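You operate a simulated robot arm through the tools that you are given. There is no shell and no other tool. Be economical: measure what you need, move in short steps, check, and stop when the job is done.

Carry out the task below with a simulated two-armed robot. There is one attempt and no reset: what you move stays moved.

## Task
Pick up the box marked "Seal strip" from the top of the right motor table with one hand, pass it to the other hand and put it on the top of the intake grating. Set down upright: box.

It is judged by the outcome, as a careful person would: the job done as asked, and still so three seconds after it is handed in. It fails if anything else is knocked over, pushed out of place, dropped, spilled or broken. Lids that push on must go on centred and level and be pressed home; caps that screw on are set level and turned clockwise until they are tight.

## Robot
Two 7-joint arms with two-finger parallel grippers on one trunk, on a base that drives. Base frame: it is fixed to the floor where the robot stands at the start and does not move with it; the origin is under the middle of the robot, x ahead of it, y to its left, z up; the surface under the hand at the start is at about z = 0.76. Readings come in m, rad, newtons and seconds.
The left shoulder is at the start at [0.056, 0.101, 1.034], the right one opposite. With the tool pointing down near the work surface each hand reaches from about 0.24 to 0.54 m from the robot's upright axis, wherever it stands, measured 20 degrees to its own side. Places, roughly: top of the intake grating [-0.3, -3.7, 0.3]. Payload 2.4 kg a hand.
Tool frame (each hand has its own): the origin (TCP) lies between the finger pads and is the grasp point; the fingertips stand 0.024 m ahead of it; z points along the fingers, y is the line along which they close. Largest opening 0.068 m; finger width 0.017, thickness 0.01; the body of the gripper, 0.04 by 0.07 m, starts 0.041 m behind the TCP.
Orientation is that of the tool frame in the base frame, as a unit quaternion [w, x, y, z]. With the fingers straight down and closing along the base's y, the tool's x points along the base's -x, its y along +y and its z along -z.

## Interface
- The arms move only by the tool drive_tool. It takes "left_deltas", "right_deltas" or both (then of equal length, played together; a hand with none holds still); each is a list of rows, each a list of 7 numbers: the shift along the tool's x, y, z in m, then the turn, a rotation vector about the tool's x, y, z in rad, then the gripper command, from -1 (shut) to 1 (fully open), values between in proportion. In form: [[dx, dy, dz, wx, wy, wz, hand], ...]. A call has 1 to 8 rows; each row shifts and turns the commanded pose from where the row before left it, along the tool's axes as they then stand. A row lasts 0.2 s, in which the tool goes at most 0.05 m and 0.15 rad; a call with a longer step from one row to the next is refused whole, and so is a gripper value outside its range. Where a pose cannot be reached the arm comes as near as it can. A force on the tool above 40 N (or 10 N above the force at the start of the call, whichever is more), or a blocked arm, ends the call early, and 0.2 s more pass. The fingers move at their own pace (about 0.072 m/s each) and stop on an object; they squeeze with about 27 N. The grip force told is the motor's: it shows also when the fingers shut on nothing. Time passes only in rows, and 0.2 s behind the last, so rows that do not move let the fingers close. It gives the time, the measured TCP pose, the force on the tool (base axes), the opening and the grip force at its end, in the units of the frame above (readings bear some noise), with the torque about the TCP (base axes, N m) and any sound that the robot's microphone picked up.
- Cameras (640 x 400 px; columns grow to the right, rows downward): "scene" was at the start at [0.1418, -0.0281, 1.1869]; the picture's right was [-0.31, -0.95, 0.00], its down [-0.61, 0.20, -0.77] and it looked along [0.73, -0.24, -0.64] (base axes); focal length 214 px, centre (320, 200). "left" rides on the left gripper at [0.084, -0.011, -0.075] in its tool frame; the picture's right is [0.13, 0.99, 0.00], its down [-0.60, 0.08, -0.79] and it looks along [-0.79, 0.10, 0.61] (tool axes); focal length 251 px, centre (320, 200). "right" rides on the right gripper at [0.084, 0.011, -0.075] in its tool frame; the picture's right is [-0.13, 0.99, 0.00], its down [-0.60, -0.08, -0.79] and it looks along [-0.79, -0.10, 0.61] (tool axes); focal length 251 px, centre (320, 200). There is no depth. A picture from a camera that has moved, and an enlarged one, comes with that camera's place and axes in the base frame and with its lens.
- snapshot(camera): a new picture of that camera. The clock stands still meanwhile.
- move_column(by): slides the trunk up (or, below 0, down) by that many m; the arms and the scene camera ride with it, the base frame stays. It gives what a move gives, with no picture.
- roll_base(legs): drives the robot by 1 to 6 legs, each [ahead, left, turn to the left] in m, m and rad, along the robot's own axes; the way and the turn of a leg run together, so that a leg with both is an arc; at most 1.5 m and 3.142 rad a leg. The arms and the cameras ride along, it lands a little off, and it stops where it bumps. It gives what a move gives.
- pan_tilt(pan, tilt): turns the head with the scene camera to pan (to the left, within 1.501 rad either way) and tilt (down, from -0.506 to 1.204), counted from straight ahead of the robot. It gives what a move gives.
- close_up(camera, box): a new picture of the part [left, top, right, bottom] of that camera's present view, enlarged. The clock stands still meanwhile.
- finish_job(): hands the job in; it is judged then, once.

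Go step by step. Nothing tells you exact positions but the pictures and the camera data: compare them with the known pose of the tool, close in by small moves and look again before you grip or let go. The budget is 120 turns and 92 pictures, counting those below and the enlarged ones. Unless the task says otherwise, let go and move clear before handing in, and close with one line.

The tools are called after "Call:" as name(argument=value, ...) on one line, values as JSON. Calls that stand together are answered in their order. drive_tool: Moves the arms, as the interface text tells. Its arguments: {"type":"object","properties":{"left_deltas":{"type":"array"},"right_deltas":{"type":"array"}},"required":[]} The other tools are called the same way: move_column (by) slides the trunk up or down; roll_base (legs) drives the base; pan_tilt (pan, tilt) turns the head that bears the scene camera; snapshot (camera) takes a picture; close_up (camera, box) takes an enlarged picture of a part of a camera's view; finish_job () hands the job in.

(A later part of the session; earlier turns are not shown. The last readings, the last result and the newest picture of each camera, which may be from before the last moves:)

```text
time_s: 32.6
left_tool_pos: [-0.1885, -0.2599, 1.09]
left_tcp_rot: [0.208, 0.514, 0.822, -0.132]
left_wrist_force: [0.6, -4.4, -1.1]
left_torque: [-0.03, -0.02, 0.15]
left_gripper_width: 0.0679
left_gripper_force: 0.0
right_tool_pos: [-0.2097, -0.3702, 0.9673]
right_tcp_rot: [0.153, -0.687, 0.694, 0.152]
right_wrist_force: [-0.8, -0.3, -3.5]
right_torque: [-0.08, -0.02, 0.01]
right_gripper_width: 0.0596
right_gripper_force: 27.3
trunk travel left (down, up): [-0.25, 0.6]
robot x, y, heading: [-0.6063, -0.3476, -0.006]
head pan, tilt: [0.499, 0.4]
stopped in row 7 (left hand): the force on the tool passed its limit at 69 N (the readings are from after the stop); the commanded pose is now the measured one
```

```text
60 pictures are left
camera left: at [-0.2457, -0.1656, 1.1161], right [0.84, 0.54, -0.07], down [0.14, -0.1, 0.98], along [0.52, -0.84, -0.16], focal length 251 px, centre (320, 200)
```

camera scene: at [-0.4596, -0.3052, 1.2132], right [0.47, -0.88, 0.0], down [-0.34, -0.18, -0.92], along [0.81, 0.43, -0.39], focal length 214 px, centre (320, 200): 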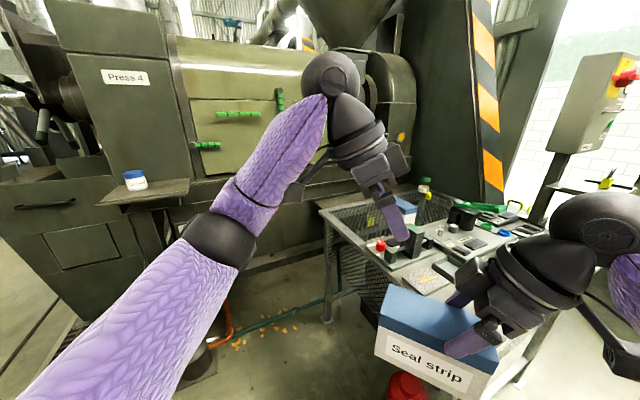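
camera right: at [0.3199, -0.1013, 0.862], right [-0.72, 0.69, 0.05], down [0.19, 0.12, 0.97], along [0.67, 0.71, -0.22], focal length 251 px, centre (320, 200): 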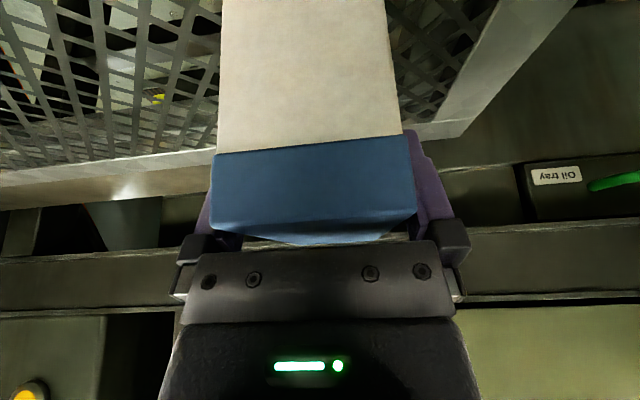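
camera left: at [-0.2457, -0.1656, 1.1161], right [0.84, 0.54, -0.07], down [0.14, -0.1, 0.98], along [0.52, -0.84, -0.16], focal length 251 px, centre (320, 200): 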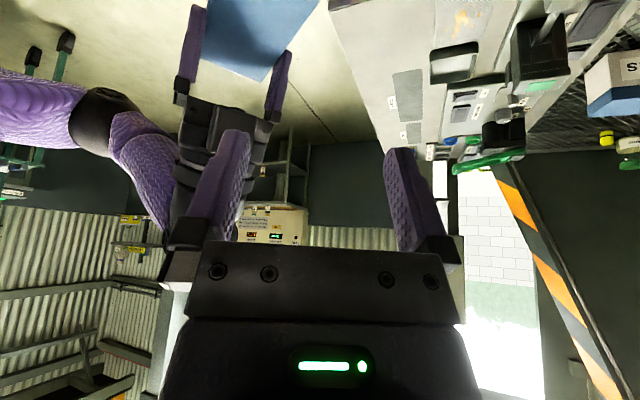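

The forearm limits the left yaw to about 65° this high up. I lower the box, yaw it 15° more with the right hand, and free the left hand's contact.

Call:
drive_tool(left_deltas=[[0, 0, 0, -0.03, 0, -0.056, 1], [0, 0, 0, -0.0588, 0, -0.1116, 1], [0, 0, 0, 0, 0, 0, 1]])

Call:
drive_tool(right_deltas=[[0.0127, 0, 0.0272, 0, 0, 0, -1], [0.0127, 0, 0.0272, 0, 0, 0, -1], [0.0127, 0, 0.0272, 0, 0, 0, -1], [0.0127, 0, 0.0272, 0, 0, 0, -1], [0, 0, 0, -0.055, 0, -0.1178, -1], [0, 0, 0, -0.055, 0, -0.1178, -1], [0, 0, 0, 0, 0, 0, -1]])

Call:
pan_tilt(pan=0.15, tilt=0.6)

Call:
snapshot(camera="scene")

```text
time_s: 33.4
left_tool_pos: [-0.1892, -0.2611, 1.0903]
left_tcp_rot: [0.218, 0.434, 0.867, -0.113]
left_wrist_force: [-0.2, 0.0, -0.6]
left_torque: [0.03, 0.0, 0.01]
left_gripper_width: 0.0681
left_gripper_force: 0.0
right_tool_pos: [-0.2075, -0.3709, 0.9689]
right_tcp_rot: [0.152, -0.688, 0.693, 0.153]
right_wrist_force: [0.2, -0.1, -2.1]
right_torque: [-0.07, -0.01, 0.04]
right_gripper_width: 0.0594
right_gripper_force: 26.9
trunk travel left (down, up): [-0.25, 0.6]
robot x, y, heading: [-0.6043, -0.346, -0.007]
head pan, tilt: [0.499, 0.4]
```

```text
time_s: 35.0
left_tool_pos: [-0.1881, -0.2604, 1.0897]
left_tcp_rot: [0.219, 0.434, 0.866, -0.113]
left_wrist_force: [-1.0, -1.1, -0.2]
left_torque: [0.01, -0.02, -0.02]
left_gripper_width: 0.0679
left_gripper_force: 0.1
right_tool_pos: [-0.2091, -0.3704, 0.8493]
right_tcp_rot: [-0.131, 0.772, -0.598, -0.171]
right_wrist_force: [0.3, -0.2, -2.9]
right_torque: [-0.07, 0.03, 0.0]
right_gripper_width: 0.0596
right_gripper_force: 27.1
trunk travel left (down, up): [-0.25, 0.6]
robot x, y, heading: [-0.6025, -0.3474, -0.005]
head pan, tilt: [0.499, 0.4]
```

```text
time_s: 35.9
left_tool_pos: [-0.1888, -0.2616, 1.0899]
left_tcp_rot: [0.218, 0.435, 0.866, -0.114]
left_wrist_force: [0.0, -0.2, 0.2]
left_torque: [-0.03, 0.01, 0.01]
left_gripper_width: 0.0679
left_gripper_force: 0.0
right_tool_pos: [-0.2085, -0.3705, 0.8494]
right_tcp_rot: [-0.132, 0.772, -0.598, -0.171]
right_wrist_force: [-0.3, -0.3, -3.1]
right_torque: [-0.05, -0.03, -0.02]
right_gripper_width: 0.0597
right_gripper_force: 27.0
trunk travel left (down, up): [-0.25, 0.6]
robot x, y, heading: [-0.6004, -0.3458, -0.005]
head pan, tilt: [0.15, 0.6]
```

```text
59 pictures are left
camera scene: at [-0.4537, -0.3363, 1.195], right [0.14, -0.99, 0.0], down [-0.56, -0.08, -0.83], along [0.82, 0.12, -0.56], focal length 214 px, centre (320, 200)
```

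scene: 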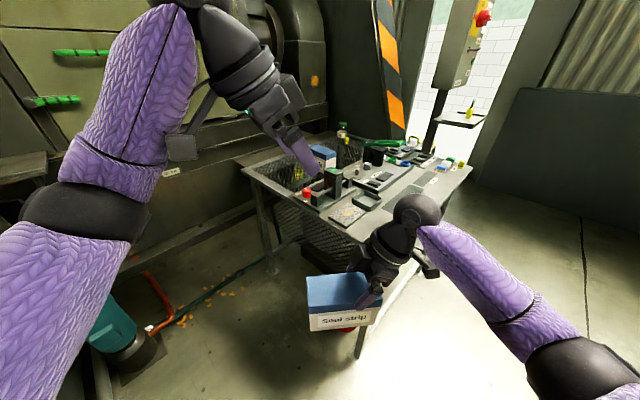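

The box yawed fine. Now I lower the left hand beside it and finish its yaw to about 75°.

Call:
drive_tool(left_deltas=[[0.0212, -0.0045, 0.0255, 0, 0, 0, 1], [0.0212, -0.0045, 0.0255, 0, 0, 0, 1], [0.0212, -0.0045, 0.0255, 0, 0, 0, 1], [0.0212, -0.0045, 0.0255, 0, 0, 0, 1], [0, 0, 0, 0.0614, 0, 0.1136, 1], [0, 0, 0, 0.0614, 0, 0.1136, 1], [0, 0, 0, 0.0614, 0, 0.1136, 1], [0, 0, 0, 0, 0, 0, 1]])

Call:
snapshot(camera="left")

Call:
snapshot(camera="scene")

```text
time_s: 37.7
left_tool_pos: [-0.2186, -0.252, 0.9589]
left_tcp_rot: [0.194, 0.594, 0.766, -0.154]
left_wrist_force: [0.4, -1.3, -0.4]
left_torque: [-0.02, -0.02, -0.01]
left_gripper_width: 0.068
left_gripper_force: 0.0
right_tool_pos: [-0.2087, -0.3708, 0.8494]
right_tcp_rot: [-0.132, 0.771, -0.599, -0.172]
right_wrist_force: [0.5, -0.9, -3.4]
right_torque: [-0.05, 0.0, -0.02]
right_gripper_width: 0.0594
right_gripper_force: 27.1
trunk travel left (down, up): [-0.25, 0.6]
robot x, y, heading: [-0.5998, -0.3459, -0.007]
head pan, tilt: [0.15, 0.6]
```

```text
58 pictures are left
camera left: at [-0.2566, -0.1466, 0.9863], right [0.93, 0.36, -0.07], down [0.12, -0.12, 0.99], along [0.34, -0.93, -0.16], focal length 251 px, centre (320, 200)
```

left: 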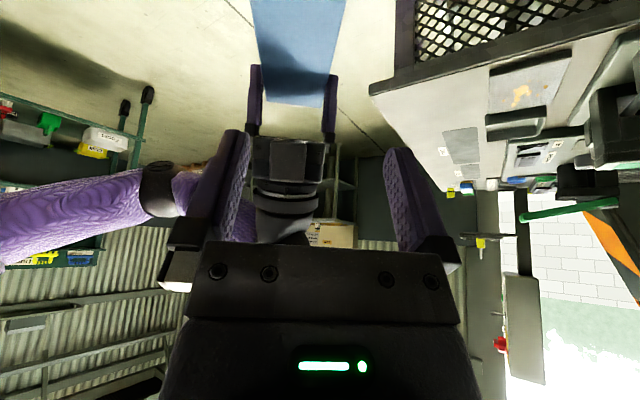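

```text
57 pictures are left
camera scene: at [-0.4537, -0.3363, 1.195], right [0.14, -0.99, 0.0], down [-0.56, -0.08, -0.82], along [0.82, 0.12, -0.57], focal length 214 px, centre (320, 200)
```

scene: 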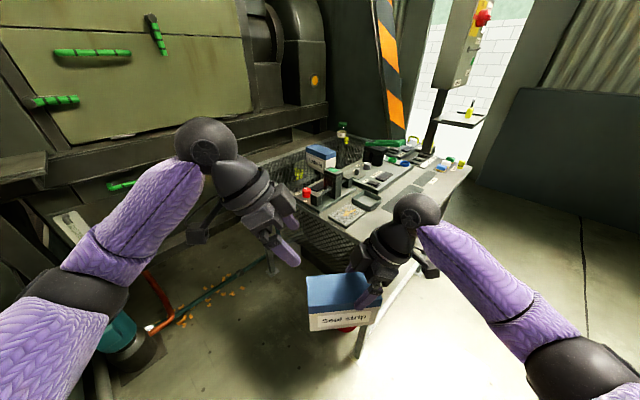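

Now the left hand is clear and aligned. I shift sideways about 19 mm and approach partway.

Call:
drive_tool(left_deltas=[[0, -0.0095, 0.005, 0, 0, 0, 1], [0, -0.0095, 0.015, 0, 0, 0, 1], [0, 0, 0.02, 0, 0, 0, 1], [0, 0, 0, 0, 0, 0, 1]])

Call:
snapshot(camera="left")

Call:
close_up(camera="scene", box=[200, 180, 440, 350])

```text
time_s: 38.7
left_tool_pos: [-0.2331, -0.2746, 0.9251]
left_tcp_rot: [0.194, 0.592, 0.767, -0.154]
left_wrist_force: [-0.4, 0.6, -0.2]
left_torque: [0.0, 0.02, 0.0]
left_gripper_width: 0.0678
left_gripper_force: 0.1
right_tool_pos: [-0.2083, -0.3705, 0.8482]
right_tcp_rot: [-0.131, 0.771, -0.599, -0.171]
right_wrist_force: [0.1, 0.1, -3.5]
right_torque: [-0.1, -0.01, 0.0]
right_gripper_width: 0.0596
right_gripper_force: 26.6
trunk travel left (down, up): [-0.25, 0.6]
robot x, y, heading: [-0.5994, -0.3441, -0.01]
head pan, tilt: [0.15, 0.6]
```

```text
56 pictures are left
camera left: at [-0.2708, -0.1695, 0.9513], right [0.93, 0.36, -0.07], down [0.12, -0.12, 0.99], along [0.34, -0.93, -0.16], focal length 251 px, centre (320, 200)
```

left: 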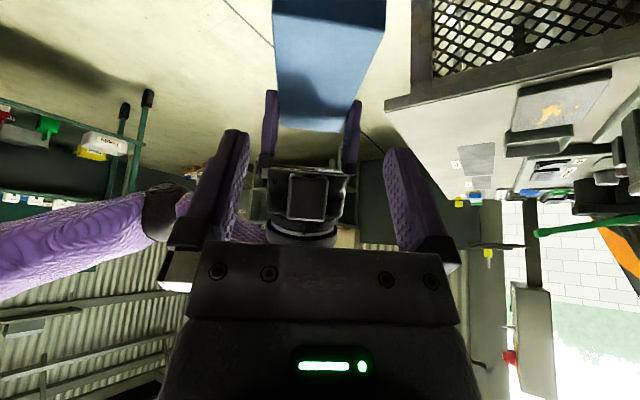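

```text
2.35 times, centred on (320, 265) of scene
camera zoom: at [-0.4537, -0.3364, 1.195], right [0.14, -0.99, 0.0], down [-0.56, -0.08, -0.82], along [0.82, 0.12, -0.57], focal length 505 px, centre (320, 47)
```

zoom: 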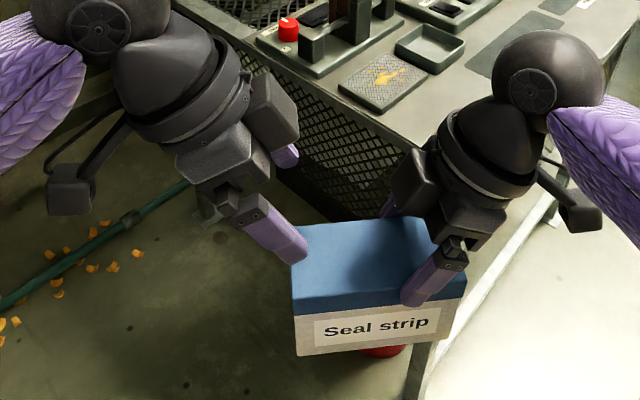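

The left end of the box may have drooped a little in the right grip. I zoom in to check the tilt.

Call:
close_up(camera="scene", box=[295, 250, 395, 340])

Call:
close_up(camera="left", box=[240, 0, 420, 150])

```text
4.44 times, centred on (345, 295) of scene
camera zoom: at [-0.4537, -0.3364, 1.195], right [0.14, -0.99, 0.0], down [-0.56, -0.08, -0.82], along [0.82, 0.12, -0.57], focal length 953 px, centre (209, -222)
```

zoom: 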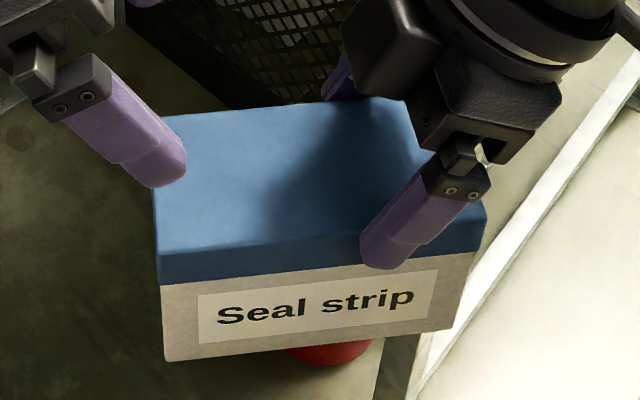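

```text
2.67 times, centred on (330, 75) of left
camera zoom: at [-0.2708, -0.1695, 0.9513], right [0.93, 0.36, -0.07], down [0.12, -0.12, 0.99], along [0.34, -0.93, -0.16], focal length 670 px, centre (293, 533)
```

zoom: 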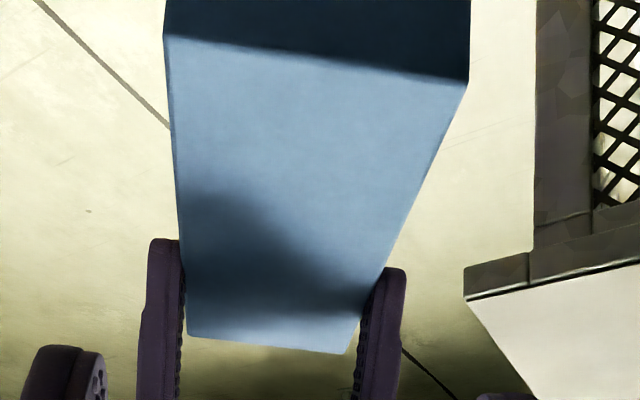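

The box is level, but it has slid down in the right grip: its top is at z≈0.838, so only the right fingertips hold it. I take a deep grip with the left hand, with alignment centred within 1 mm.

Call:
drive_tool(left_deltas=[[0.008, -0.0008, 0.02, 0, 0, 0, 1], [0.008, 0, 0.02, 0, 0, 0, 1], [0, 0, 0.02, 0, 0, 0, 1], [0, 0, 0.015, 0, 0, 0, 1], [0, 0, 0.015, 0, 0, 0, 1], [0, 0, 0.014, 0, 0, 0, 1], [0, 0, 0.012, 0, 0, 0, 1], [0, 0, 0, 0, 0, 0, 1]])

Call:
close_up(camera="scene", box=[260, 220, 420, 350])

Call:
snapshot(camera="left")

```text
time_s: 40.5
left_tool_pos: [-0.2244, -0.3162, 0.8138]
left_tcp_rot: [0.194, 0.592, 0.767, -0.153]
left_wrist_force: [0.0, -0.5, -0.3]
left_torque: [0.02, 0.01, 0.03]
left_gripper_width: 0.068
left_gripper_force: 0.1
right_tool_pos: [-0.2083, -0.3696, 0.8486]
right_tcp_rot: [-0.132, 0.771, -0.599, -0.171]
right_wrist_force: [-0.6, -0.2, -3.2]
right_torque: [-0.12, -0.06, -0.03]
right_gripper_width: 0.0596
right_gripper_force: 27.4
trunk travel left (down, up): [-0.25, 0.6]
robot x, y, heading: [-0.5986, -0.3449, -0.013]
head pan, tilt: [0.15, 0.6]
```

```text
3.08 times, centred on (340, 285) of scene
camera zoom: at [-0.4538, -0.3364, 1.195], right [0.14, -0.99, 0.0], down [-0.56, -0.08, -0.82], along [0.82, 0.12, -0.57], focal length 660 px, centre (258, -62)
```

zoom: 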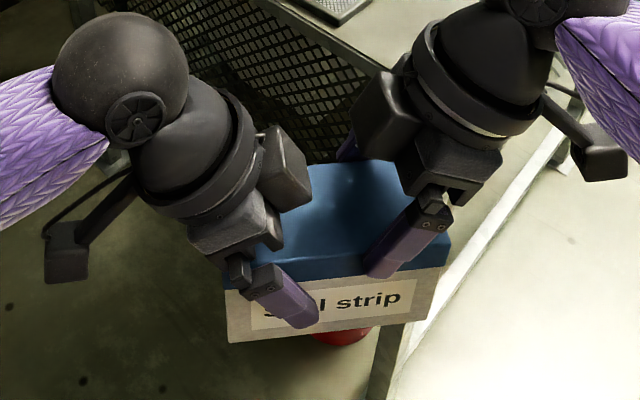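

```text
51 pictures are left
camera left: at [-0.2616, -0.2108, 0.8402], right [0.93, 0.36, -0.07], down [0.12, -0.12, 0.98], along [0.34, -0.93, -0.16], focal length 251 px, centre (320, 200)
```

left: 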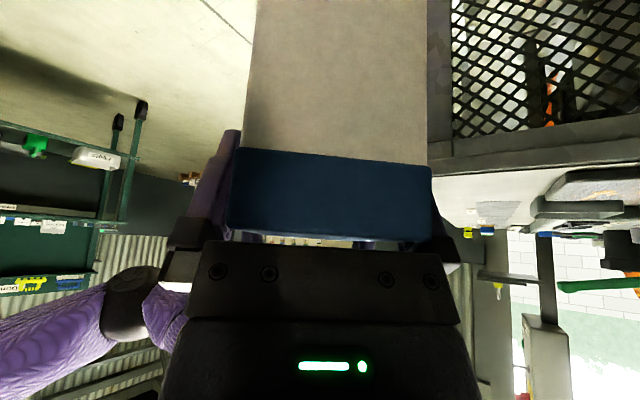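

The left fingers straddle the box without touching it. The lid looks marginally wider than the body, so I back out about 15 mm to put the pads' centre on the lid band, then close.

Call:
drive_tool(left_deltas=[[0.0, 0, -0.015, 0, 0, 0, 1], [0, 0, 0, 0, 0, 0, 0.6], [0, 0, 0, 0, 0, 0, -1], [0, 0, 0, 0, 0, 0, -1], [0, 0, 0, 0, 0, 0, -1]])

Call:
close_up(camera="scene", box=[260, 220, 420, 350])

```text
time_s: 41.7
left_tool_pos: [-0.2245, -0.3079, 0.8261]
left_tcp_rot: [0.195, 0.592, 0.767, -0.153]
left_wrist_force: [19.8, 4.3, -4.5]
left_torque: [0.07, -0.07, 0.61]
left_gripper_width: 0.0597
left_gripper_force: 26.5
right_tool_pos: [-0.2106, -0.3704, 0.849]
right_tcp_rot: [-0.131, 0.772, -0.598, -0.171]
right_wrist_force: [-21.0, -3.4, 4.2]
right_torque: [0.2, 0.58, 0.69]
right_gripper_width: 0.0597
right_gripper_force: 27.1
trunk travel left (down, up): [-0.25, 0.6]
robot x, y, heading: [-0.6011, -0.3473, 0.001]
head pan, tilt: [0.15, 0.6]
```

```text
3.08 times, centred on (340, 285) of scene
camera zoom: at [-0.4538, -0.3364, 1.195], right [0.14, -0.99, 0.0], down [-0.56, -0.08, -0.82], along [0.82, 0.12, -0.57], focal length 660 px, centre (258, -62)
```

zoom: 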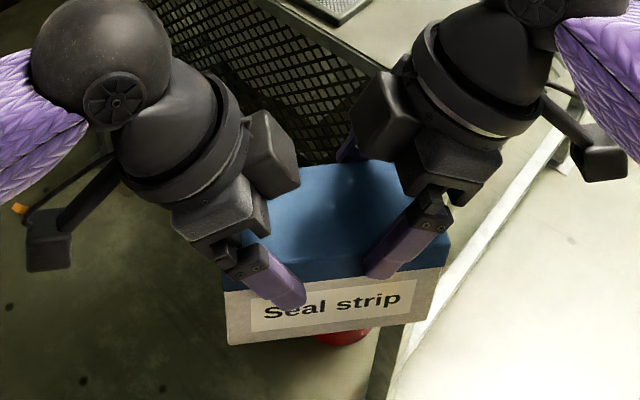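

Both hands hold the box with about 20 N of side load between them. I relieve that by nudging the left hand along its closing line.

Call:
drive_tool(left_deltas=[[0, 0.001, 0, 0, 0, 0, -1], [0, 0, 0, 0, 0, 0, -1]])

```text
time_s: 42.3
left_tool_pos: [-0.2248, -0.3084, 0.828]
left_tcp_rot: [0.194, 0.592, 0.767, -0.153]
left_wrist_force: [18.0, 3.7, -8.0]
left_torque: [0.33, -0.34, 0.69]
left_gripper_width: 0.0601
left_gripper_force: 26.8
right_tool_pos: [-0.2092, -0.3703, 0.849]
right_tcp_rot: [-0.131, 0.772, -0.599, -0.17]
right_wrist_force: [-19.1, -3.6, 7.7]
right_torque: [0.17, 0.87, 0.48]
right_gripper_width: 0.0595
right_gripper_force: 26.9
trunk travel left (down, up): [-0.25, 0.6]
robot x, y, heading: [-0.6027, -0.3465, -0.004]
head pan, tilt: [0.15, 0.6]
```

Call:
drive_tool(left_deltas=[[0, 0.003, 0, 0, 0, 0, -1], [0, 0, 0, 0, 0, 0, -1]])

```text
time_s: 42.9
left_tool_pos: [-0.2236, -0.3082, 0.8282]
left_tcp_rot: [0.193, 0.594, 0.766, -0.155]
left_wrist_force: [-15.5, -1.1, 0.0]
left_torque: [0.06, -0.37, -0.35]
left_gripper_width: 0.0597
left_gripper_force: 26.8
right_tool_pos: [-0.2073, -0.3721, 0.8493]
right_tcp_rot: [-0.133, 0.77, -0.601, -0.169]
right_wrist_force: [13.9, 1.2, -3.8]
right_torque: [-0.12, -0.01, -0.6]
right_gripper_width: 0.0594
right_gripper_force: 27.0
trunk travel left (down, up): [-0.25, 0.6]
robot x, y, heading: [-0.6032, -0.3437, -0.001]
head pan, tilt: [0.15, 0.6]
```

Call:
drive_tool(left_deltas=[[0, -0.0014, 0, 0, 0, 0, -1], [0, 0, 0, 0, 0, 0, -1]])

Call:
close_up(camera="scene", box=[260, 220, 420, 350])

```text
time_s: 43.5
left_tool_pos: [-0.2246, -0.3085, 0.8284]
left_tcp_rot: [0.194, 0.593, 0.767, -0.154]
left_wrist_force: [-18.5, -3.2, 0.8]
left_torque: [-0.07, 0.07, -0.61]
left_gripper_width: 0.0601
left_gripper_force: 27.3
right_tool_pos: [-0.2086, -0.3698, 0.8496]
right_tcp_rot: [-0.133, 0.771, -0.599, -0.17]
right_wrist_force: [18.2, 2.6, -1.3]
right_torque: [0.1, -0.44, -0.59]
right_gripper_width: 0.0595
right_gripper_force: 26.7
trunk travel left (down, up): [-0.25, 0.6]
robot x, y, heading: [-0.6038, -0.3494, -0.007]
head pan, tilt: [0.15, 0.6]
```

```text
3.08 times, centred on (340, 285) of scene
camera zoom: at [-0.4538, -0.3364, 1.195], right [0.14, -0.99, 0.0], down [-0.56, -0.08, -0.82], along [0.82, 0.12, -0.57], focal length 660 px, centre (258, -62)
```

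zoom: 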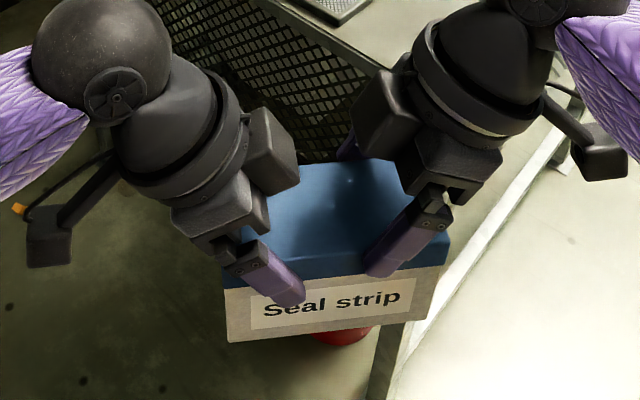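

The residual load corresponds to only about a millimetre. I open the right hand just a little and check that the left holds.

Call:
drive_tool(left_deltas=[[0, 0, 0, 0, 0, 0, -1], [0, 0, 0, 0, 0, 0, -1], [0, 0, 0, 0, 0, 0, -1]], right_deltas=[[0, 0, 0, 0, 0, 0, 0.9], [0, 0, 0, 0, 0, 0, 0.9], [0, 0, 0, 0, 0, 0, 0.9]])

Call:
close_up(camera="scene", box=[260, 220, 420, 350])

```text
time_s: 44.3
left_tool_pos: [-0.2236, -0.3085, 0.8275]
left_tcp_rot: [0.195, 0.592, 0.767, -0.154]
left_wrist_force: [0.5, -0.8, 0.7]
left_torque: [0.09, 0.03, 0.0]
left_gripper_width: 0.0601
left_gripper_force: 27.0
right_tool_pos: [-0.2087, -0.3712, 0.8503]
right_tcp_rot: [-0.132, 0.772, -0.598, -0.171]
right_wrist_force: [1.5, 0.7, -0.3]
right_torque: [0.01, -0.02, -0.05]
right_gripper_width: 0.0643
right_gripper_force: 0.0
trunk travel left (down, up): [-0.25, 0.6]
robot x, y, heading: [-0.6009, -0.3445, -0.008]
head pan, tilt: [0.15, 0.6]
```

```text
3.08 times, centred on (340, 285) of scene
camera zoom: at [-0.4538, -0.3364, 1.195], right [0.14, -0.99, 0.0], down [-0.56, -0.08, -0.82], along [0.82, 0.12, -0.57], focal length 660 px, centre (258, -62)
```

zoom: 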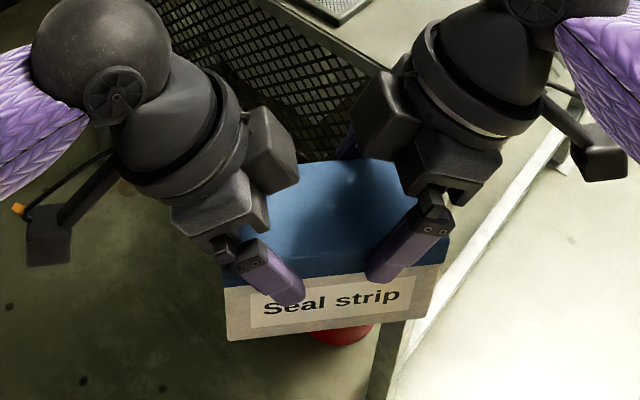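

Call:
drive_tool(left_deltas=[[0, 0, 0, 0, 0, 0, -1], [0, 0, 0, 0, 0, 0, -1], [0, 0, 0, 0, 0, 0, -1], [0, 0, 0, 0, 0, 0, -1]], right_deltas=[[0, 0, 0, 0, 0, 0, 1], [0, 0, 0, 0, 0, 0, 1], [0, 0, 0, 0, 0, 0, 1], [0, 0, 0, 0, 0, 0, 1]])

Call:
snapshot(camera="right")

```text
time_s: 45.3
left_tool_pos: [-0.2242, -0.3074, 0.828]
left_tcp_rot: [0.194, 0.592, 0.767, -0.153]
left_wrist_force: [-0.5, 0.2, 0.1]
left_torque: [0.11, 0.02, 0.01]
left_gripper_width: 0.0598
left_gripper_force: 27.0
right_tool_pos: [-0.2091, -0.3703, 0.8493]
right_tcp_rot: [-0.131, 0.771, -0.599, -0.17]
right_wrist_force: [0.0, 0.0, -0.8]
right_torque: [-0.02, -0.03, 0.03]
right_gripper_width: 0.068
right_gripper_force: 0.1
trunk travel left (down, up): [-0.25, 0.6]
robot x, y, heading: [-0.6002, -0.3434, -0.006]
head pan, tilt: [0.15, 0.6]
```

```text
47 pictures are left
camera right: at [-0.1922, -0.4781, 0.8834], right [-0.99, -0.13, 0.06], down [0.02, 0.23, 0.97], along [-0.14, 0.96, -0.22], focal length 251 px, centre (320, 200)
```

right: 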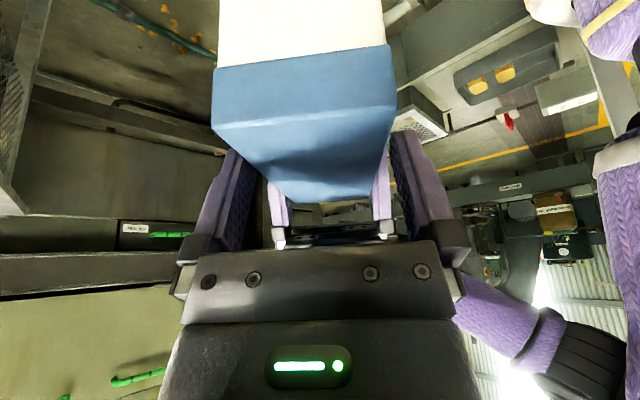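

The left hand holds the box on its own. I withdraw the right hand along its fingers.

Call:
drive_tool(right_deltas=[[0, 0, -0.015, 0, 0, 0, 1], [0, 0, -0.025, 0, 0, 0, 1], [0, 0, -0.03, 0, 0, 0, 1], [0, 0, -0.04, 0, 0, 0, 1], [0, 0, -0.03, 0, 0, 0, 1]])

Call:
snapshot(camera="scene")

```text
time_s: 46.5
left_tool_pos: [-0.2246, -0.3067, 0.8269]
left_tcp_rot: [0.194, 0.592, 0.767, -0.153]
left_wrist_force: [0.9, -0.2, -0.1]
left_torque: [0.1, 0.02, 0.01]
left_gripper_width: 0.0597
left_gripper_force: 27.8
right_tool_pos: [-0.1922, -0.4285, 0.976]
right_tcp_rot: [-0.132, 0.771, -0.599, -0.171]
right_wrist_force: [0.4, 0.6, 0.2]
right_torque: [0.01, 0.01, 0.0]
right_gripper_width: 0.068
right_gripper_force: 0.1
trunk travel left (down, up): [-0.25, 0.6]
robot x, y, heading: [-0.6027, -0.3483, -0.008]
head pan, tilt: [0.15, 0.6]
```

```text
46 pictures are left
camera scene: at [-0.4538, -0.3364, 1.195], right [0.14, -0.99, 0.0], down [-0.56, -0.08, -0.82], along [0.82, 0.12, -0.57], focal length 214 px, centre (320, 200)
```

scene: 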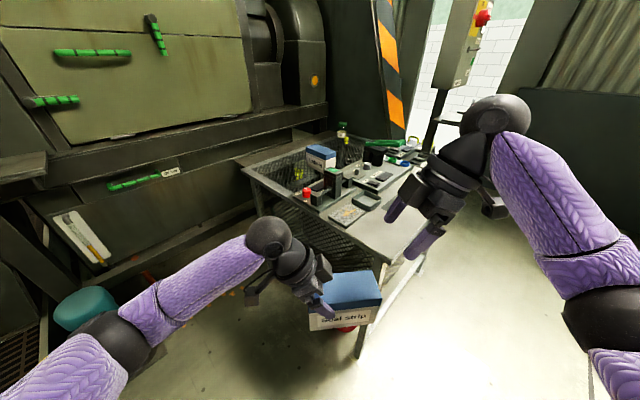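

Handover done. I un-yaw and straighten the right hand for travel.

Call:
drive_tool(right_deltas=[[0, 0, 0, 0.0543, 0, 0.1165, 1], [0, 0, 0, 0.0543, 0, 0.1165, 1], [0, 0, 0, 0.0543, 0, 0.1165, 1], [0, 0, 0, 0.0543, 0, 0.1165, 1], [0, 0, 0, 0.0543, 0, 0.1165, 1], [0, 0, 0, 0.0543, 0, 0.1165, 1], [0, 0, 0, 0.0543, 0, 0.1165, 1], [0, 0, 0, 0.0543, 0, 0.1165, 1]])

Call:
roll_base(legs=[[-0.35, 0, 0]])

Call:
pan_tilt(pan=-1.4, tilt=0.5)

Call:
snapshot(camera="scene")

```text
time_s: 48.3
left_tool_pos: [-0.224, -0.3077, 0.8271]
left_tcp_rot: [0.194, 0.593, 0.767, -0.153]
left_wrist_force: [-0.4, -0.3, 0.2]
left_torque: [0.1, 0.03, 0.02]
left_gripper_width: 0.0599
left_gripper_force: 27.1
right_tool_pos: [-0.1943, -0.4281, 0.9756]
right_tcp_rot: [0.199, -0.377, 0.901, 0.083]
right_wrist_force: [-0.4, 0.2, -0.4]
right_torque: [0.01, 0.02, -0.03]
right_gripper_width: 0.0682
right_gripper_force: 0.0
trunk travel left (down, up): [-0.25, 0.6]
robot x, y, heading: [-0.6041, -0.3478, -0.008]
head pan, tilt: [0.15, 0.6]
```

```text
time_s: 49.8
left_tool_pos: [-0.2974, -0.3197, 0.8285]
left_tcp_rot: [0.192, 0.602, 0.759, -0.155]
left_wrist_force: [-0.9, -0.7, -2.8]
left_torque: [0.12, 0.06, 0.02]
left_gripper_width: 0.0602
left_gripper_force: 27.1
right_tool_pos: [-0.272, -0.4419, 0.9766]
right_tcp_rot: [0.201, -0.367, 0.905, 0.08]
right_wrist_force: [-0.8, 0.5, -0.2]
right_torque: [0.01, -0.01, 0.03]
right_gripper_width: 0.0678
right_gripper_force: 0.0
trunk travel left (down, up): [-0.25, 0.6]
robot x, y, heading: [-0.6738, -0.3477, -0.036]
head pan, tilt: [0.15, 0.6]
stopped in leg 1: the robot was blocked; the commanded pose is now the measured one
```

```text
time_s: 51.4
left_tool_pos: [-0.297, -0.3201, 0.8286]
left_tcp_rot: [0.192, 0.602, 0.76, -0.156]
left_wrist_force: [0.8, 0.5, -2.3]
left_torque: [0.08, 0.02, 0.01]
left_gripper_width: 0.0598
left_gripper_force: 26.4
right_tool_pos: [-0.2712, -0.4419, 0.9763]
right_tcp_rot: [0.2, -0.367, 0.905, 0.081]
right_wrist_force: [-0.2, -0.4, 1.0]
right_torque: [-0.02, -0.04, -0.03]
right_gripper_width: 0.0682
right_gripper_force: 0.0
trunk travel left (down, up): [-0.25, 0.6]
robot x, y, heading: [-0.6765, -0.3543, -0.034]
head pan, tilt: [-1.4, 0.499]
```

```text
45 pictures are left
camera scene: at [-0.6035, -0.4448, 1.2041], right [-0.99, -0.14, 0.0], down [-0.07, 0.47, -0.88], along [0.12, -0.87, -0.48], focal length 214 px, centre (320, 200)
```

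scene: 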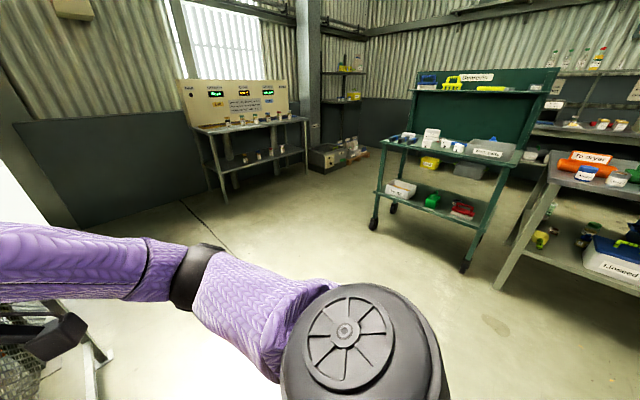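

Something behind blocked the base. I look at the rear left.

Call:
pan_tilt(pan=1.5, tilt=0.8)

Call:
snapshot(camera="scene")

```text
time_s: 53.9
left_tool_pos: [-0.2963, -0.3209, 0.8283]
left_tcp_rot: [0.192, 0.602, 0.759, -0.155]
left_wrist_force: [-0.7, 0.2, -3.8]
left_torque: [0.12, 0.02, -0.03]
left_gripper_width: 0.06
left_gripper_force: 27.1
right_tool_pos: [-0.2708, -0.4422, 0.9771]
right_tcp_rot: [0.201, -0.367, 0.905, 0.08]
right_wrist_force: [1.0, -0.5, -0.1]
right_torque: [0.02, 0.01, -0.01]
right_gripper_width: 0.0681
right_gripper_force: 0.1
trunk travel left (down, up): [-0.25, 0.6]
robot x, y, heading: [-0.6775, -0.3512, -0.028]
head pan, tilt: [1.499, 0.799]
```

```text
44 pictures are left
camera scene: at [-0.6077, -0.2744, 1.1782], right [0.99, -0.1, 0.0], down [-0.07, -0.71, -0.7], along [0.07, 0.69, -0.72], focal length 214 px, centre (320, 200)
```

scene: 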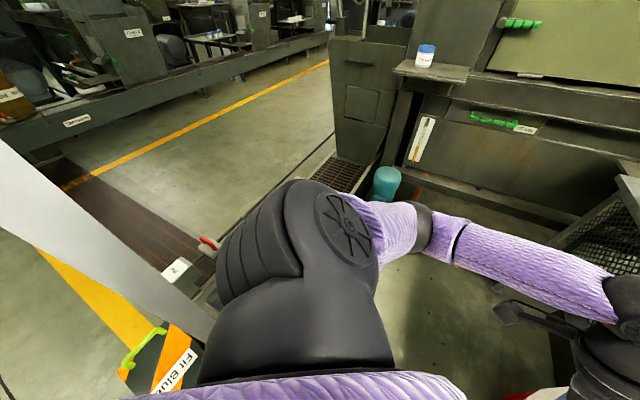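

A low structure stands behind-left. I ease forward slightly and strafe right along the front of the table.

Call:
roll_base(legs=[[0.04, -0.05, 0], [0, -0.8, 0]])

Call:
pan_tilt(pan=1.3, tilt=0.6)

Call:
snapshot(camera="scene")

```text
time_s: 58.8
left_tool_pos: [-0.29, -1.1694, 0.828]
left_tcp_rot: [0.19, 0.609, 0.754, -0.158]
left_wrist_force: [0.8, -0.1, -2.5]
left_torque: [0.09, 0.02, 0.02]
left_gripper_width: 0.0601
left_gripper_force: 26.9
right_tool_pos: [-0.266, -1.2916, 0.976]
right_tcp_rot: [0.2, -0.36, 0.908, 0.079]
right_wrist_force: [1.1, 0.3, -0.3]
right_torque: [-0.02, 0.0, 0.0]
right_gripper_width: 0.0678
right_gripper_force: 0.1
trunk travel left (down, up): [-0.25, 0.6]
robot x, y, heading: [-0.6701, -1.1926, -0.051]
head pan, tilt: [1.499, 0.799]
```

```text
time_s: 59.5
left_tool_pos: [-0.2888, -1.1691, 0.8279]
left_tcp_rot: [0.191, 0.608, 0.754, -0.158]
left_wrist_force: [-0.2, 0.1, -3.2]
left_torque: [0.09, 0.01, 0.0]
left_gripper_width: 0.06
left_gripper_force: 27.4
right_tool_pos: [-0.2658, -1.2917, 0.9763]
right_tcp_rot: [0.201, -0.359, 0.908, 0.078]
right_wrist_force: [0.3, 0.3, 0.0]
right_torque: [-0.01, -0.01, 0.04]
right_gripper_width: 0.0678
right_gripper_force: 0.0
trunk travel left (down, up): [-0.25, 0.6]
robot x, y, heading: [-0.6734, -1.1932, -0.047]
head pan, tilt: [1.3, 0.6]
```

```text
43 pictures are left
camera scene: at [-0.5807, -1.1134, 1.1949], right [0.95, -0.31, 0.0], down [-0.18, -0.54, -0.82], along [0.26, 0.78, -0.57], focal length 214 px, centre (320, 200)
```

scene: 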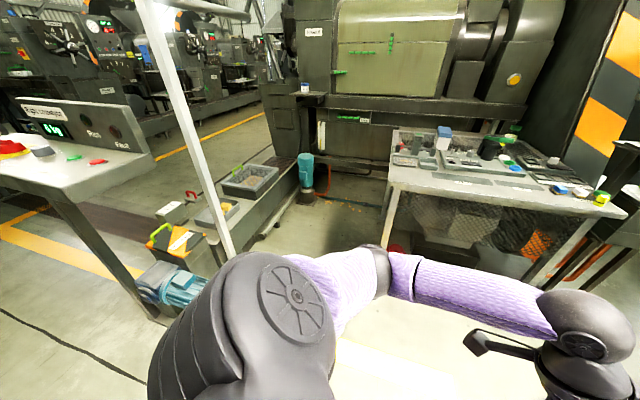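

I turn right towards the intake and drive partway along the clear corridor.

Call:
roll_base(legs=[[0, 0, -1.52], [0.3, 0.42, 0], [0.8, 0, 0]])

Call:
pan_tilt(pan=0, tilt=0.5)

Call:
snapshot(camera="scene")

```text
time_s: 70.0
left_tool_pos: [-0.1698, -2.6463, 0.8278]
left_tcp_rot: [0.033, 0.959, 0.139, -0.245]
left_wrist_force: [-1.3, -0.3, -2.2]
left_torque: [0.07, -0.14, -0.03]
left_gripper_width: 0.0602
left_gripper_force: 26.6
right_tool_pos: [-0.2904, -2.679, 0.9765]
right_tcp_rot: [0.2, 0.356, 0.909, -0.08]
right_wrist_force: [-0.7, -0.5, 0.0]
right_torque: [0.02, -0.02, 0.01]
right_gripper_width: 0.068
right_gripper_force: 0.1
trunk travel left (down, up): [-0.25, 0.6]
robot x, y, heading: [-0.2246, -2.2629, -1.551]
head pan, tilt: [1.3, 0.6]
```

```text
time_s: 71.5
left_tool_pos: [-0.1696, -2.6457, 0.8273]
left_tcp_rot: [0.033, 0.959, 0.137, -0.245]
left_wrist_force: [0.4, -0.5, -2.4]
left_torque: [0.07, -0.08, -0.02]
left_gripper_width: 0.0599
left_gripper_force: 26.9
right_tool_pos: [-0.2896, -2.678, 0.9765]
right_tcp_rot: [0.2, 0.355, 0.91, -0.079]
right_wrist_force: [-0.5, 0.1, 0.8]
right_torque: [-0.01, 0.03, 0.02]
right_gripper_width: 0.0679
right_gripper_force: 0.1
trunk travel left (down, up): [-0.25, 0.6]
robot x, y, heading: [-0.223, -2.2666, -1.548]
head pan, tilt: [0.0, 0.499]
```

```text
42 pictures are left
camera scene: at [-0.2162, -2.421, 1.204], right [-1.0, -0.02, 0.0], down [-0.01, 0.48, -0.88], along [0.02, -0.88, -0.48], focal length 214 px, centre (320, 200)
```

scene: 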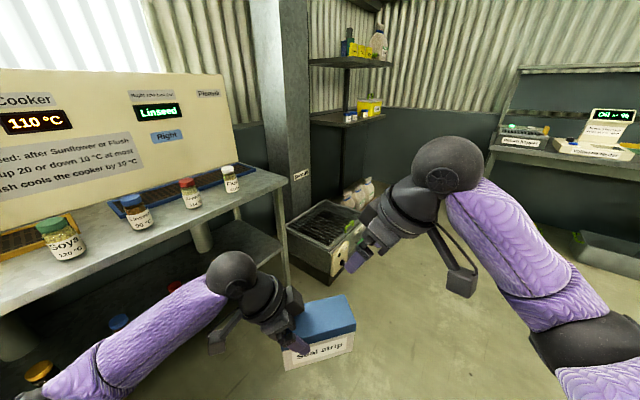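

The intake is ahead, just right of the table's corner. I zoom in to locate its top.

Call:
close_up(camera="scene", box=[250, 160, 410, 290])

Call:
pan_tilt(pan=0.7, tilt=0.6)

Call:
snapshot(camera="scene")

```text
3.08 times, centred on (330, 225) of scene
camera zoom: at [-0.2162, -2.421, 1.204], right [-1.0, -0.02, 0.0], down [-0.01, 0.48, -0.88], along [0.02, -0.88, -0.48], focal length 660 px, centre (289, 123)
```

zoom: 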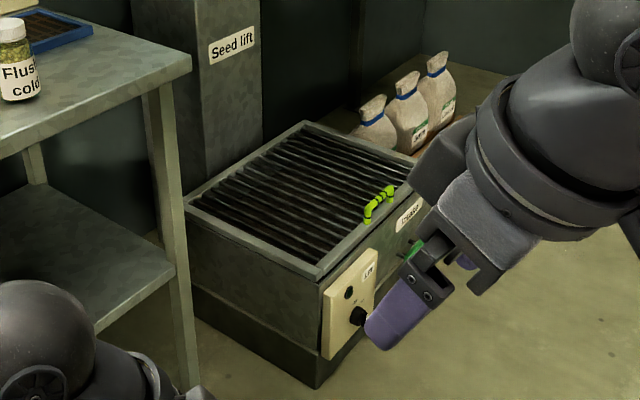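

```text
time_s: 72.6
left_tool_pos: [-0.169, -2.6459, 0.8268]
left_tcp_rot: [0.032, 0.959, 0.137, -0.245]
left_wrist_force: [0.4, -0.6, -2.4]
left_torque: [0.01, -0.07, 0.02]
left_gripper_width: 0.0597
left_gripper_force: 27.1
right_tool_pos: [-0.2904, -2.6785, 0.9761]
right_tcp_rot: [0.2, 0.356, 0.909, -0.08]
right_wrist_force: [-0.5, 0.2, -0.1]
right_torque: [0.01, 0.02, -0.01]
right_gripper_width: 0.068
right_gripper_force: 0.0
trunk travel left (down, up): [-0.25, 0.6]
robot x, y, heading: [-0.2209, -2.2689, -1.553]
head pan, tilt: [0.7, 0.6]
```

```text
40 pictures are left
camera scene: at [-0.1599, -2.3964, 1.195], right [-0.75, -0.66, 0.0], down [-0.37, 0.42, -0.82], along [0.55, -0.62, -0.57], focal length 214 px, centre (320, 200)
```

scene: 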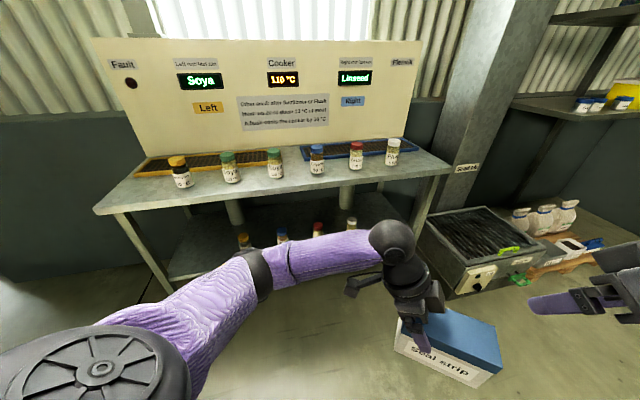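

The grating spans roughly from corner (-0.25,-3.44), with a lime handle on its knob side. I'll approach from the knob side, so I check clearances to the right first.

Call:
pan_tilt(pan=-0.8, tilt=0.6)

Call:
snapshot(camera="scene")

```text
time_s: 74.2
left_tool_pos: [-0.1696, -2.6447, 0.8275]
left_tcp_rot: [0.032, 0.959, 0.138, -0.245]
left_wrist_force: [0.1, -0.2, -2.4]
left_torque: [0.03, -0.07, 0.05]
left_gripper_width: 0.0598
left_gripper_force: 26.7
right_tool_pos: [-0.2895, -2.6791, 0.9763]
right_tcp_rot: [0.2, 0.355, 0.91, -0.079]
right_wrist_force: [0.3, 0.5, -0.3]
right_torque: [-0.03, -0.01, 0.01]
right_gripper_width: 0.068
right_gripper_force: 0.0
trunk travel left (down, up): [-0.25, 0.6]
robot x, y, heading: [-0.2227, -2.2701, -1.546]
head pan, tilt: [-0.799, 0.6]
```

```text
39 pictures are left
camera scene: at [-0.2802, -2.3931, 1.195], right [-0.71, 0.7, 0.0], down [0.4, 0.4, -0.82], along [-0.58, -0.59, -0.57], focal length 214 px, centre (320, 200)
```

scene: 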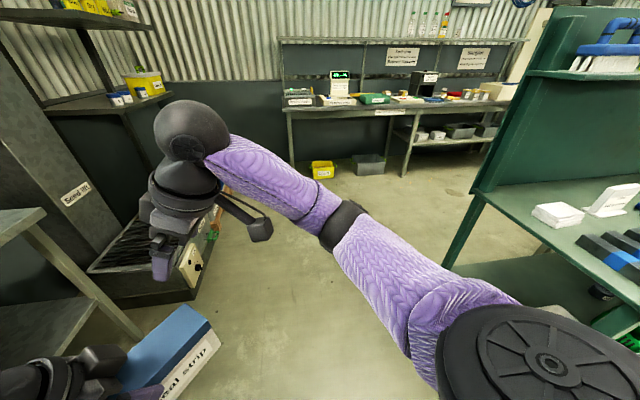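

There is free floor beyond the trolley. I drive around to the knob side and turn to face the intake.

Call:
roll_base(legs=[[0.38, -0.08, 0], [0.4, -0.45, 0], [0, 0, 0.9]])

Call:
pan_tilt(pan=0.1, tilt=0.7)

Call:
snapshot(camera="scene")

```text
time_s: 82.0
left_tool_pos: [-0.4016, -3.2546, 0.8276]
left_tcp_rot: [0.137, 0.801, 0.545, -0.206]
left_wrist_force: [-0.6, -0.5, -3.6]
left_torque: [0.12, -0.05, 0.05]
left_gripper_width: 0.0597
left_gripper_force: 26.8
right_tool_pos: [-0.4493, -3.3696, 0.9755]
right_tcp_rot: [0.215, -0.079, 0.973, 0.017]
right_wrist_force: [-0.1, 0.0, -0.4]
right_torque: [0.01, 0.01, -0.01]
right_gripper_width: 0.0679
right_gripper_force: 0.0
trunk travel left (down, up): [-0.25, 0.6]
robot x, y, heading: [-0.7311, -3.0632, -0.635]
head pan, tilt: [-0.799, 0.6]
```

```text
time_s: 83.2
left_tool_pos: [-0.4011, -3.2542, 0.8274]
left_tcp_rot: [0.136, 0.802, 0.544, -0.206]
left_wrist_force: [0.8, -0.9, -3.1]
left_torque: [0.1, -0.03, -0.02]
left_gripper_width: 0.0601
left_gripper_force: 26.9
right_tool_pos: [-0.4505, -3.3692, 0.9763]
right_tcp_rot: [0.215, -0.08, 0.973, 0.017]
right_wrist_force: [-0.6, 0.3, 0.1]
right_torque: [0.0, 0.0, -0.01]
right_gripper_width: 0.0682
right_gripper_force: 0.0
trunk travel left (down, up): [-0.25, 0.6]
robot x, y, heading: [-0.728, -3.0643, -0.639]
head pan, tilt: [0.099, 0.7]
```

```text
38 pictures are left
camera scene: at [-0.6087, -3.144, 1.1863], right [-0.51, -0.86, 0.0], down [-0.55, 0.33, -0.76], along [0.66, -0.39, -0.64], focal length 214 px, centre (320, 200)
```

scene: 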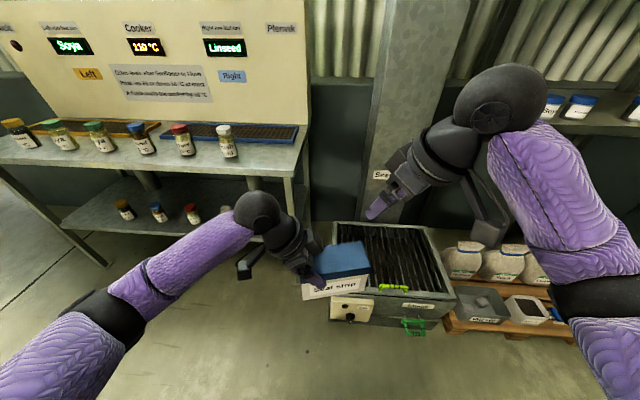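

I'm facing the knob side squarely. I strafe right and move closer.

Call:
roll_base(legs=[[0, -0.3, 0], [0.2, 0, 0]])

Call:
pan_tilt(pan=0.25, tilt=0.85)

Call:
snapshot(camera="scene")

```text
time_s: 86.4
left_tool_pos: [-0.4136, -3.6133, 0.8273]
left_tcp_rot: [0.136, 0.802, 0.544, -0.207]
left_wrist_force: [0.8, 0.4, -3.2]
left_torque: [0.13, -0.04, -0.01]
left_gripper_width: 0.0602
left_gripper_force: 26.8
right_tool_pos: [-0.4604, -3.728, 0.9768]
right_tcp_rot: [0.214, -0.079, 0.973, 0.017]
right_wrist_force: [0.2, 0.2, -0.7]
right_torque: [0.02, -0.02, 0.01]
right_gripper_width: 0.068
right_gripper_force: 0.0
trunk travel left (down, up): [-0.25, 0.6]
robot x, y, heading: [-0.7419, -3.4183, -0.636]
head pan, tilt: [0.099, 0.7]
```

```text
time_s: 87.1
left_tool_pos: [-0.4135, -3.6139, 0.8275]
left_tcp_rot: [0.135, 0.802, 0.545, -0.205]
left_wrist_force: [1.2, 0.3, -2.6]
left_torque: [0.06, -0.05, -0.02]
left_gripper_width: 0.0598
left_gripper_force: 27.0
right_tool_pos: [-0.4613, -3.7286, 0.9773]
right_tcp_rot: [0.215, -0.079, 0.973, 0.017]
right_wrist_force: [0.0, -0.1, -0.3]
right_torque: [0.01, -0.02, 0.02]
right_gripper_width: 0.068
right_gripper_force: 0.0
trunk travel left (down, up): [-0.25, 0.6]
robot x, y, heading: [-0.7439, -3.4197, -0.64]
head pan, tilt: [0.25, 0.85]
```

```text
37 pictures are left
camera scene: at [-0.6204, -3.4892, 1.1741], right [-0.38, -0.92, 0.0], down [-0.69, 0.29, -0.66], along [0.61, -0.25, -0.75], focal length 214 px, centre (320, 200)
```

scene: 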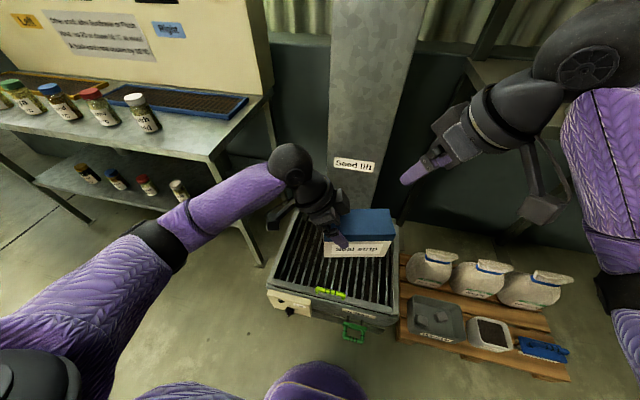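

Clear view of the grating. I lower the trunk fully and then edge forward.

Call:
move_column(by=-0.245)

Call:
roll_base(legs=[[0.09, 0, 0]])

Call:
snapshot(camera="scene")

```text
time_s: 89.6
left_tool_pos: [-0.4131, -3.613, 0.5815]
left_tcp_rot: [0.138, 0.801, 0.545, -0.205]
left_wrist_force: [-0.5, -0.3, -3.1]
left_torque: [0.13, -0.02, 0.04]
left_gripper_width: 0.0601
left_gripper_force: 27.2
right_tool_pos: [-0.4607, -3.7274, 0.7316]
right_tcp_rot: [0.216, -0.078, 0.973, 0.016]
right_wrist_force: [0.5, -0.6, 0.2]
right_torque: [-0.03, 0.0, -0.04]
right_gripper_width: 0.0681
right_gripper_force: 0.1
trunk travel left (down, up): [-0.005, 0.844]
robot x, y, heading: [-0.7439, -3.4223, -0.64]
head pan, tilt: [0.25, 0.85]
```

```text
time_s: 90.9
left_tool_pos: [-0.3433, -3.6662, 0.5813]
left_tcp_rot: [0.135, 0.802, 0.545, -0.205]
left_wrist_force: [0.1, 0.5, -2.2]
left_torque: [0.06, -0.06, -0.02]
left_gripper_width: 0.0598
left_gripper_force: 27.4
right_tool_pos: [-0.3908, -3.7817, 0.7312]
right_tcp_rot: [0.215, -0.077, 0.973, 0.017]
right_wrist_force: [-0.1, 0.6, 0.4]
right_torque: [-0.03, -0.03, 0.01]
right_gripper_width: 0.0681
right_gripper_force: 0.1
trunk travel left (down, up): [-0.005, 0.844]
robot x, y, heading: [-0.6693, -3.4736, -0.641]
head pan, tilt: [0.25, 0.85]
stopped in leg 1: the robot was blocked; the commanded pose is now the measured one
```

```text
36 pictures are left
camera scene: at [-0.4878, -3.5882, 0.921], right [-0.38, -0.92, 0.0], down [-0.69, 0.29, -0.66], along [0.61, -0.25, -0.75], focal length 214 px, centre (320, 200)
```

scene: 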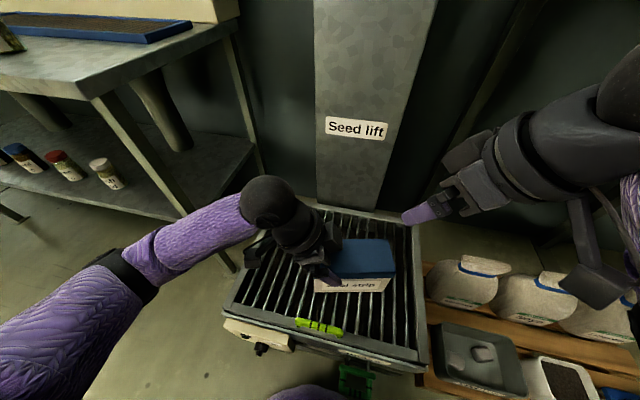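

The base is right up against the intake, so I back off a touch. Then I bring the box over the middle of the grating and partway down.

Call:
roll_base(legs=[[-0.015, 0, 0]])

Call:
drive_tool(left_deltas=[[0.0142, 0.026, -0.0077, 0, 0, 0, -1], [0.0142, 0.026, -0.0077, 0, 0, 0, -1], [0.0142, 0.026, -0.0077, 0, 0, 0, -1], [0.0142, 0.026, -0.0077, 0, 0, 0, -1], [0.0143, 0.0002, 0.0264, 0, 0, 0, -1], [0.0143, 0.0002, 0.0264, 0, 0, 0, -1], [0.0143, 0.0002, 0.0264, 0, 0, 0, -1], [0, 0, 0, 0, 0, 0, -1]])

Call:
snapshot(camera="scene")

Call:
snapshot(camera="left")

```text
time_s: 91.7
left_tool_pos: [-0.3544, -3.659, 0.582]
left_tcp_rot: [0.136, 0.802, 0.544, -0.205]
left_wrist_force: [0.6, -0.8, -3.8]
left_torque: [0.07, -0.04, -0.03]
left_gripper_width: 0.0599
left_gripper_force: 26.9
right_tool_pos: [-0.4023, -3.773, 0.731]
right_tcp_rot: [0.215, -0.078, 0.973, 0.017]
right_wrist_force: [-0.1, 0.3, -0.2]
right_torque: [0.03, 0.01, 0.0]
right_gripper_width: 0.068
right_gripper_force: 0.1
trunk travel left (down, up): [-0.005, 0.844]
robot x, y, heading: [-0.6815, -3.4632, -0.642]
head pan, tilt: [0.25, 0.85]
```

```text
time_s: 93.5
left_tool_pos: [-0.2319, -3.6363, 0.4887]
left_tcp_rot: [0.136, 0.802, 0.544, -0.206]
left_wrist_force: [-0.4, -0.5, -2.1]
left_torque: [0.07, -0.03, -0.02]
left_gripper_width: 0.0598
left_gripper_force: 26.9
right_tool_pos: [-0.4022, -3.7726, 0.7303]
right_tcp_rot: [0.215, -0.077, 0.973, 0.016]
right_wrist_force: [0.2, -0.7, 0.4]
right_torque: [0.0, -0.03, -0.01]
right_gripper_width: 0.0678
right_gripper_force: 0.0
trunk travel left (down, up): [-0.005, 0.844]
robot x, y, heading: [-0.6806, -3.4657, -0.643]
head pan, tilt: [0.25, 0.85]
```

```text
35 pictures are left
camera scene: at [-0.4993, -3.5797, 0.921], right [-0.38, -0.92, 0.0], down [-0.69, 0.29, -0.66], along [0.61, -0.25, -0.75], focal length 214 px, centre (320, 200)
```

scene: 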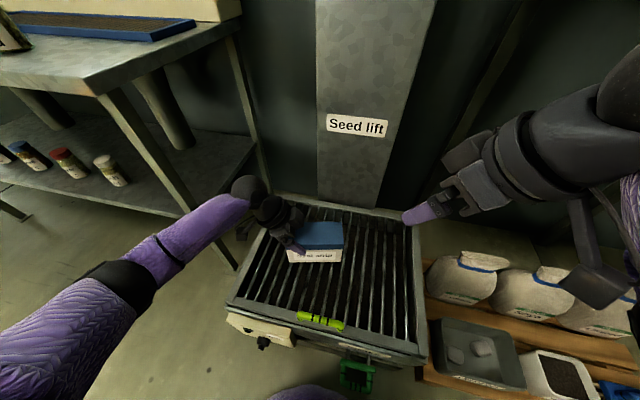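

```text
34 pictures are left
camera left: at [-0.2021, -3.5289, 0.5157], right [0.96, -0.26, -0.07], down [0.02, -0.17, 0.98], along [-0.27, -0.95, -0.16], focal length 251 px, centre (320, 200)
```

left: 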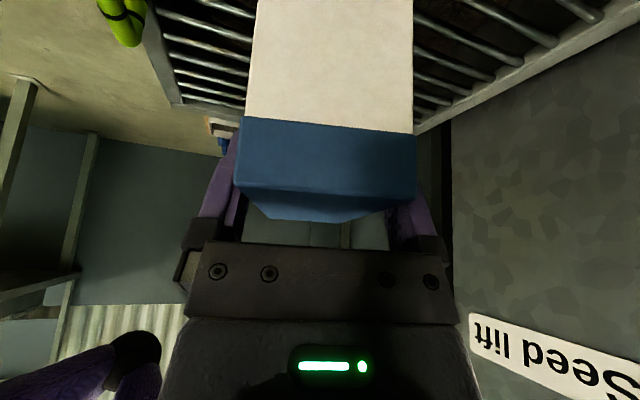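

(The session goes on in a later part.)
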